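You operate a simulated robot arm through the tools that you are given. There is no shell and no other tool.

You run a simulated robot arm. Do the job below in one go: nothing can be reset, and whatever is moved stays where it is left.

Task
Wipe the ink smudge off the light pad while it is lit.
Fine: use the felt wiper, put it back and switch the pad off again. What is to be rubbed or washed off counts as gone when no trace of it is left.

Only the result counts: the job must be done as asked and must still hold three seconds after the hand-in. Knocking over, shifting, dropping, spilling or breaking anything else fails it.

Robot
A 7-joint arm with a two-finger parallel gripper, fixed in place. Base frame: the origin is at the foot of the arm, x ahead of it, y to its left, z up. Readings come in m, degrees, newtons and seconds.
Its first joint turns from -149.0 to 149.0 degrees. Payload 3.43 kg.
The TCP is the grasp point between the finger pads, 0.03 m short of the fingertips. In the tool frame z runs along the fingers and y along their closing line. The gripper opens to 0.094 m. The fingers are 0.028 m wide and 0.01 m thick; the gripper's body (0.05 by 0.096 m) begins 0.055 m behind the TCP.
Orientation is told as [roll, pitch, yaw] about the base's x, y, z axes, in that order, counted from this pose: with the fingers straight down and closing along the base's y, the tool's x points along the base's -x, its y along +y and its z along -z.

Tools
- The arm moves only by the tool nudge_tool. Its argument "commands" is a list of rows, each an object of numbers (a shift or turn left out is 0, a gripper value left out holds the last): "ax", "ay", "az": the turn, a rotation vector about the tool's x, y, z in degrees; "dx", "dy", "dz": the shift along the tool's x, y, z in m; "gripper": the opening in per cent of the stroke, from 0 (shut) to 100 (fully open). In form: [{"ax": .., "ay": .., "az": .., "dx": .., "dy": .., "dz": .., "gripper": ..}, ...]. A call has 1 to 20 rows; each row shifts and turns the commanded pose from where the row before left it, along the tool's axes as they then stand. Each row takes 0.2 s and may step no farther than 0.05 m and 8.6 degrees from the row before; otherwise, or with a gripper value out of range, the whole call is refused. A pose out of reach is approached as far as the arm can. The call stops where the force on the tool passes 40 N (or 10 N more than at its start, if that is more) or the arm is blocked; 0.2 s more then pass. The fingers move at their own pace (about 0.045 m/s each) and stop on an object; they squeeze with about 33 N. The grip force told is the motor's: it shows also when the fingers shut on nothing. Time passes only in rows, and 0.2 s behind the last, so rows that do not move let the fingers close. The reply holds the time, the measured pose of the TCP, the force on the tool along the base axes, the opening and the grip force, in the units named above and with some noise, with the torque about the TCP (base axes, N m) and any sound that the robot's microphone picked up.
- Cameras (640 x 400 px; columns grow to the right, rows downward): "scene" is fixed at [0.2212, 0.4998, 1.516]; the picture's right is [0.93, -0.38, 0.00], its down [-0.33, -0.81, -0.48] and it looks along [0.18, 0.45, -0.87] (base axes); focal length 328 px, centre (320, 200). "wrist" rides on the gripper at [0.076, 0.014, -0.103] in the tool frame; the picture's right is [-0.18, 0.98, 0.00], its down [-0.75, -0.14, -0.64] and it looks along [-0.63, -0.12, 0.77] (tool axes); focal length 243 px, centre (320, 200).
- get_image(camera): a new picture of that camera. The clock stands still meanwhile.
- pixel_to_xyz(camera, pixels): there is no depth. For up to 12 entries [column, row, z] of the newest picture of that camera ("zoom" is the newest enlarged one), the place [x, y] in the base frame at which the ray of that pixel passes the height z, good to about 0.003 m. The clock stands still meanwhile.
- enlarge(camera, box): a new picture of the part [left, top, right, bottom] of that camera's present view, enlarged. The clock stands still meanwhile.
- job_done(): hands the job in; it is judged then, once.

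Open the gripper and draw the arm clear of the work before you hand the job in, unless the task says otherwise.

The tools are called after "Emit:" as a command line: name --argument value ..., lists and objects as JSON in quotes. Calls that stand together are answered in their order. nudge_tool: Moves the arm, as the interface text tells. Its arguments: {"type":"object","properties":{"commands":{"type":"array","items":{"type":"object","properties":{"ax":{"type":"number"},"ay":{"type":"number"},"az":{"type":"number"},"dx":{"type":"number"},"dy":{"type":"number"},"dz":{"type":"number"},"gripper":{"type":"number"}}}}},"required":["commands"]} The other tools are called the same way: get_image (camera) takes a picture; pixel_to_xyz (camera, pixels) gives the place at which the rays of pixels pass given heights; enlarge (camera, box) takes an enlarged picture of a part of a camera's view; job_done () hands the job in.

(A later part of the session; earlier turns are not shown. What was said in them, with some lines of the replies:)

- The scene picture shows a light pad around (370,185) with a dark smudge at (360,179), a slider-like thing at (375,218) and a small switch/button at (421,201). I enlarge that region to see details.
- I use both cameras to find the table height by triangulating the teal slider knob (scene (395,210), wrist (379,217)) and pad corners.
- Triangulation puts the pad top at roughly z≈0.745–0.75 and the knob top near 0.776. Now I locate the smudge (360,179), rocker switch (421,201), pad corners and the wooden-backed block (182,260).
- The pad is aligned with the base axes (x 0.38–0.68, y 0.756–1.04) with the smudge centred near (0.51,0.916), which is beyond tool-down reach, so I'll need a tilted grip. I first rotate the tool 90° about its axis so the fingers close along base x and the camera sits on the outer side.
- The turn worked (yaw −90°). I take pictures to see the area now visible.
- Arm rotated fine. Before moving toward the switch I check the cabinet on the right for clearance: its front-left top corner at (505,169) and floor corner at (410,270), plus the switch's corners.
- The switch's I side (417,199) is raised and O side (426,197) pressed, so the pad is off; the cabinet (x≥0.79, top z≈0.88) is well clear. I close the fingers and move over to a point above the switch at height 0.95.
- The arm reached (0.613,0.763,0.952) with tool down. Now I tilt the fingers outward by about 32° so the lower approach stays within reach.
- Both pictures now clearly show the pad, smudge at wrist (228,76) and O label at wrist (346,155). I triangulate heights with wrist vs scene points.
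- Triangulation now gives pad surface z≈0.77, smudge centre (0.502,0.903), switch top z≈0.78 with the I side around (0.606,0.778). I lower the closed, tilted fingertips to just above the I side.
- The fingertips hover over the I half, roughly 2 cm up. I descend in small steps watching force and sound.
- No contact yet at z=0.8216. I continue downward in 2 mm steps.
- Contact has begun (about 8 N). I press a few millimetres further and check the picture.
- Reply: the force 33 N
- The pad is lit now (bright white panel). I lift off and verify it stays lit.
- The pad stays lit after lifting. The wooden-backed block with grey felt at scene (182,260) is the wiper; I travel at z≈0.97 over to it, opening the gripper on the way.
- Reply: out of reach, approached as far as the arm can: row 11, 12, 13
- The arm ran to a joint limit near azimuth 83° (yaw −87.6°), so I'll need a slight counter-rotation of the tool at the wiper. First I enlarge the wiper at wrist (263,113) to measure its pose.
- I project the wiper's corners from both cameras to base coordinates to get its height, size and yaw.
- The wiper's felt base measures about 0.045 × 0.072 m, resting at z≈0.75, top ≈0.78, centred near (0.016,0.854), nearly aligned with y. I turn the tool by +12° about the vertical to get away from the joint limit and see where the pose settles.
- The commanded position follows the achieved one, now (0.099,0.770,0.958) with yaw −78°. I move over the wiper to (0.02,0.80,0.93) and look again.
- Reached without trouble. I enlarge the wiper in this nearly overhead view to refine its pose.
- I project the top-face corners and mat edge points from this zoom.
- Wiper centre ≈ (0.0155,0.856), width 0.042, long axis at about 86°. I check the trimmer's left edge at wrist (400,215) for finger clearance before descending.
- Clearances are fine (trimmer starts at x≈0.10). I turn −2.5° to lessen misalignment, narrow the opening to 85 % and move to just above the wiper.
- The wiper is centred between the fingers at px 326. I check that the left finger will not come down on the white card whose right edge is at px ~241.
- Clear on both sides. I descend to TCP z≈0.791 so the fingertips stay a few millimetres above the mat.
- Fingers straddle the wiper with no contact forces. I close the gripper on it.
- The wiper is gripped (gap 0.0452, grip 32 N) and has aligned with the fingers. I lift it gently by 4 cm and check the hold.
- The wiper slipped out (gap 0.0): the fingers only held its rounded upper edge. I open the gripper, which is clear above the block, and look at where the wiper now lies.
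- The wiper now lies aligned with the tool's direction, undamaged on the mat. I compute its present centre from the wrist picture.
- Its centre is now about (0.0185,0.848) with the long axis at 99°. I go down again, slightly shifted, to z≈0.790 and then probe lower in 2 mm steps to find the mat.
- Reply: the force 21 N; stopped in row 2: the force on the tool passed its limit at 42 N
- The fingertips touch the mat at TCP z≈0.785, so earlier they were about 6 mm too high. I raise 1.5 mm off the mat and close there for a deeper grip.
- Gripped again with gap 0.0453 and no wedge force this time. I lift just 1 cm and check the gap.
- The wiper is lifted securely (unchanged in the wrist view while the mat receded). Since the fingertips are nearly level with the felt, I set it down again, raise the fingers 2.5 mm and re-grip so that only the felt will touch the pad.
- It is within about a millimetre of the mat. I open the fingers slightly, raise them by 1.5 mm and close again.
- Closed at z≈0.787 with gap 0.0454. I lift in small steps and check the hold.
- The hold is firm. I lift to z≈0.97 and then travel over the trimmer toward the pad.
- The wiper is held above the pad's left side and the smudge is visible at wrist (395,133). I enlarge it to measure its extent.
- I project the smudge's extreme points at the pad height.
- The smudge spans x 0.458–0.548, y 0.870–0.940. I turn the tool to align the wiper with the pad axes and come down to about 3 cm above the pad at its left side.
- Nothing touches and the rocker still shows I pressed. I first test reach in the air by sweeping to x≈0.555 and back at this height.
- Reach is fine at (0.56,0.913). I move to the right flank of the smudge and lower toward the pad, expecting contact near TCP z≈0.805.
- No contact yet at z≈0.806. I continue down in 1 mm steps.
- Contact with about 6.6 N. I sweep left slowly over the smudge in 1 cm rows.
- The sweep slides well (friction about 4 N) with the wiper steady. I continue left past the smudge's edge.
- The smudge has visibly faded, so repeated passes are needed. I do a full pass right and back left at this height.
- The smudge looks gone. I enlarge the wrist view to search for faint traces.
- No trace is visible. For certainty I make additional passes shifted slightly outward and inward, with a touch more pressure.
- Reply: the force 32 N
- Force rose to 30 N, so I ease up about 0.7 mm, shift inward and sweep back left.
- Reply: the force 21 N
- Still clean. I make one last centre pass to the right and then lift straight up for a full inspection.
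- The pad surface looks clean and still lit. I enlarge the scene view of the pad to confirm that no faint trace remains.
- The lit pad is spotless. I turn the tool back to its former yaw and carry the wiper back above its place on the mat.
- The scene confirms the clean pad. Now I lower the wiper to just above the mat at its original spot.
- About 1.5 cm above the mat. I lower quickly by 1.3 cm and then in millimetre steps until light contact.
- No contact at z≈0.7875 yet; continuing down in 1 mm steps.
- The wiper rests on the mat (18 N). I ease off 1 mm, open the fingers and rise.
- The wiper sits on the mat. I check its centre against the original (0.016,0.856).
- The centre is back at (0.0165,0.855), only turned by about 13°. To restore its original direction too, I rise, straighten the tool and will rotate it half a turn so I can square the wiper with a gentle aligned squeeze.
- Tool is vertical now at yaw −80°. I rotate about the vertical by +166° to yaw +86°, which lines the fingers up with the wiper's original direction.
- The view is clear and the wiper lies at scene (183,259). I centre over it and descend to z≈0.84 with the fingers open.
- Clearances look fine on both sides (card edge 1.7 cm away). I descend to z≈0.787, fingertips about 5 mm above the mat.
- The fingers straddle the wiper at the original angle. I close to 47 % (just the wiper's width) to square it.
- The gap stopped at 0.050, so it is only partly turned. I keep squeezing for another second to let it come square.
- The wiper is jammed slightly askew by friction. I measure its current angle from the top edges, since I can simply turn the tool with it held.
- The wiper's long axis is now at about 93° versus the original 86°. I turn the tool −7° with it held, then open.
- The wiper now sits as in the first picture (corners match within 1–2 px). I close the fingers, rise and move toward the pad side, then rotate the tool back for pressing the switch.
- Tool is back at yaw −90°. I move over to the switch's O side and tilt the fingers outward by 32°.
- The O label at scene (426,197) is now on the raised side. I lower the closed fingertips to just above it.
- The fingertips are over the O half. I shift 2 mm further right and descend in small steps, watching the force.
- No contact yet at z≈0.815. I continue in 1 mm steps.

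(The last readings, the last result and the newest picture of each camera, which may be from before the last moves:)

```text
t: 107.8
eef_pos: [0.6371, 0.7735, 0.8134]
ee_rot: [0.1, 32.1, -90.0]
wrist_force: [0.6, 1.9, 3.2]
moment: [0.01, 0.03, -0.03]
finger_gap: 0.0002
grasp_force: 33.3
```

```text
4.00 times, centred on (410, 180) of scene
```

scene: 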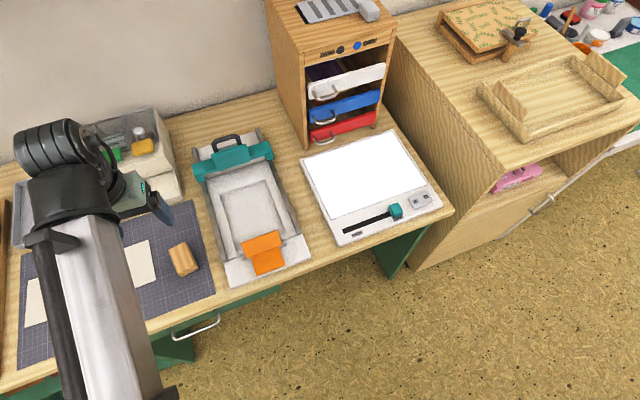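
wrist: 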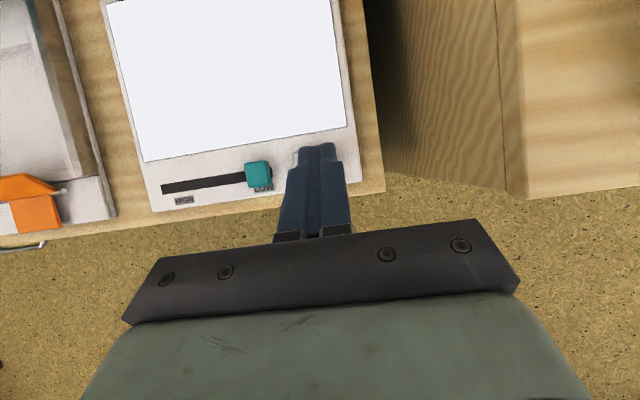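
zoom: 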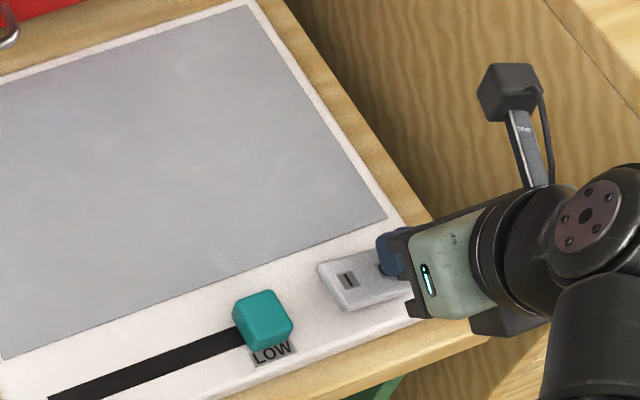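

The panel has gone grey, so the pad is off. I lift straight up and confirm the switch stays over to O.

Emit:
nudge_tool --commands '[{"dx": 0.0053, "dz": -0.0085}, {"dx": 0.0106, "dz": -0.017}, {"dx": 0.0212, "dz": -0.034}, {"dx": 0.0212, "dz": -0.034}, {"dx": 0.0212, "dz": -0.034}, {}, {}]'

Emit:
enlarge --camera "scene" --box '[290, 120, 450, 250]'

```text
t: 109.5
eef_pos: [0.6357, 0.7722, 0.9632]
ee_rot: [0.0, 32.1, -90.1]
wrist_force: [0.1, -0.1, 0.2]
moment: [-0.03, -0.01, 0.0]
finger_gap: 0.0
grasp_force: 32.8
```

```text
3.08 times, centred on (370, 185) of scene
```

zoom: 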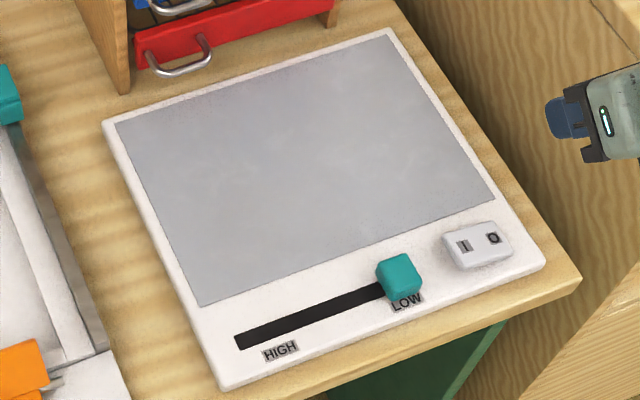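

The pad is off, clean, with the slider untouched at LOW. I straighten the tool, rise, withdraw toward the start position and open the gripper.

Emit:
nudge_tool --commands '[{"dx": 0.0212, "dz": -0.034}, {"dx": 0.0212, "dz": -0.034}, {"ay": -8.1}, {"ay": -8.1}, {"ay": -8.1}, {"ay": -7.8, "gripper": 100}, {"dx": -0.007, "dy": -0.04}, {"dx": -0.007, "dy": -0.04}, {"dx": -0.007, "dy": -0.04}, {"dx": -0.007, "dy": -0.04}, {"dx": -0.007, "dy": -0.04}, {"dx": -0.007, "dy": -0.04}, {"dx": -0.007, "dy": -0.04}, {"dx": -0.007, "dy": -0.04}, {"dx": -0.007, "dy": -0.04}, {"dx": -0.007, "dy": -0.04}, {}, {}]'

Emit:
get_image --camera "scene"

Emit:
enlarge --camera "scene" --box '[0, 90, 320, 300]'

Emit:
enlarge --camera "scene" --box '[290, 110, 450, 250]'

```text
t: 113.2
eef_pos: [0.2384, 0.7022, 1.0434]
ee_rot: [0.0, 0.0, -90.1]
wrist_force: [0.4, 0.4, 0.5]
moment: [-0.02, 0.01, 0.02]
finger_gap: 0.0941
grasp_force: 0.0
```

```text
taken
```

scene: 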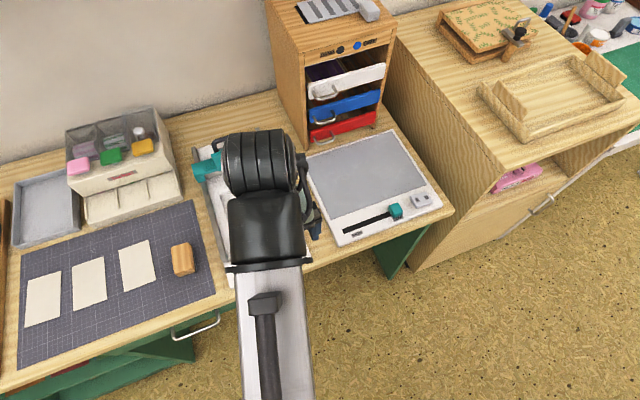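

```text
1.90 times, centred on (160, 195) of scene
```

zoom: 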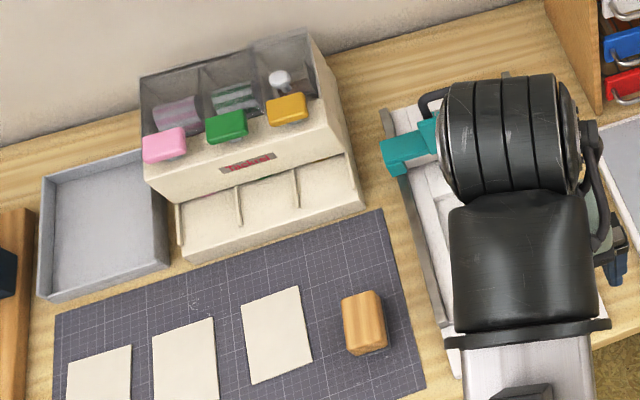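

```text
2.86 times, centred on (370, 180) of scene
```

zoom: 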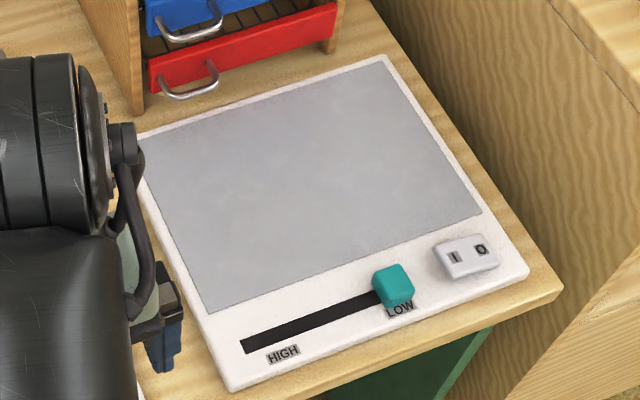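

The pad is clean and off with the O side pressed, the wiper is back in its place on the mat, nothing else has moved, and the open gripper is clear of the work. I hand the job in.

Emit:
job_done

```text
The job is handed in.
```

The ink smudge is off the light pad. I wiped it with the felt wiper while the pad was lit, and the last pictures show no trace on the panel, both lit and switched off.

- **Wiper:** it is back on the cutting mat in its original spot and direction, matching the first picture to within a pixel or two. My first grip slipped: it slid about 8 mm and turned about 14° on the mat. I regripped it lower and squared it up again after putting it back.
- **Pad:** it is switched off again, with the brightness slider still at LOW.
- **Everything else:** the pictures show nothing else moved. The gripper is open and the arm is clear of the work.
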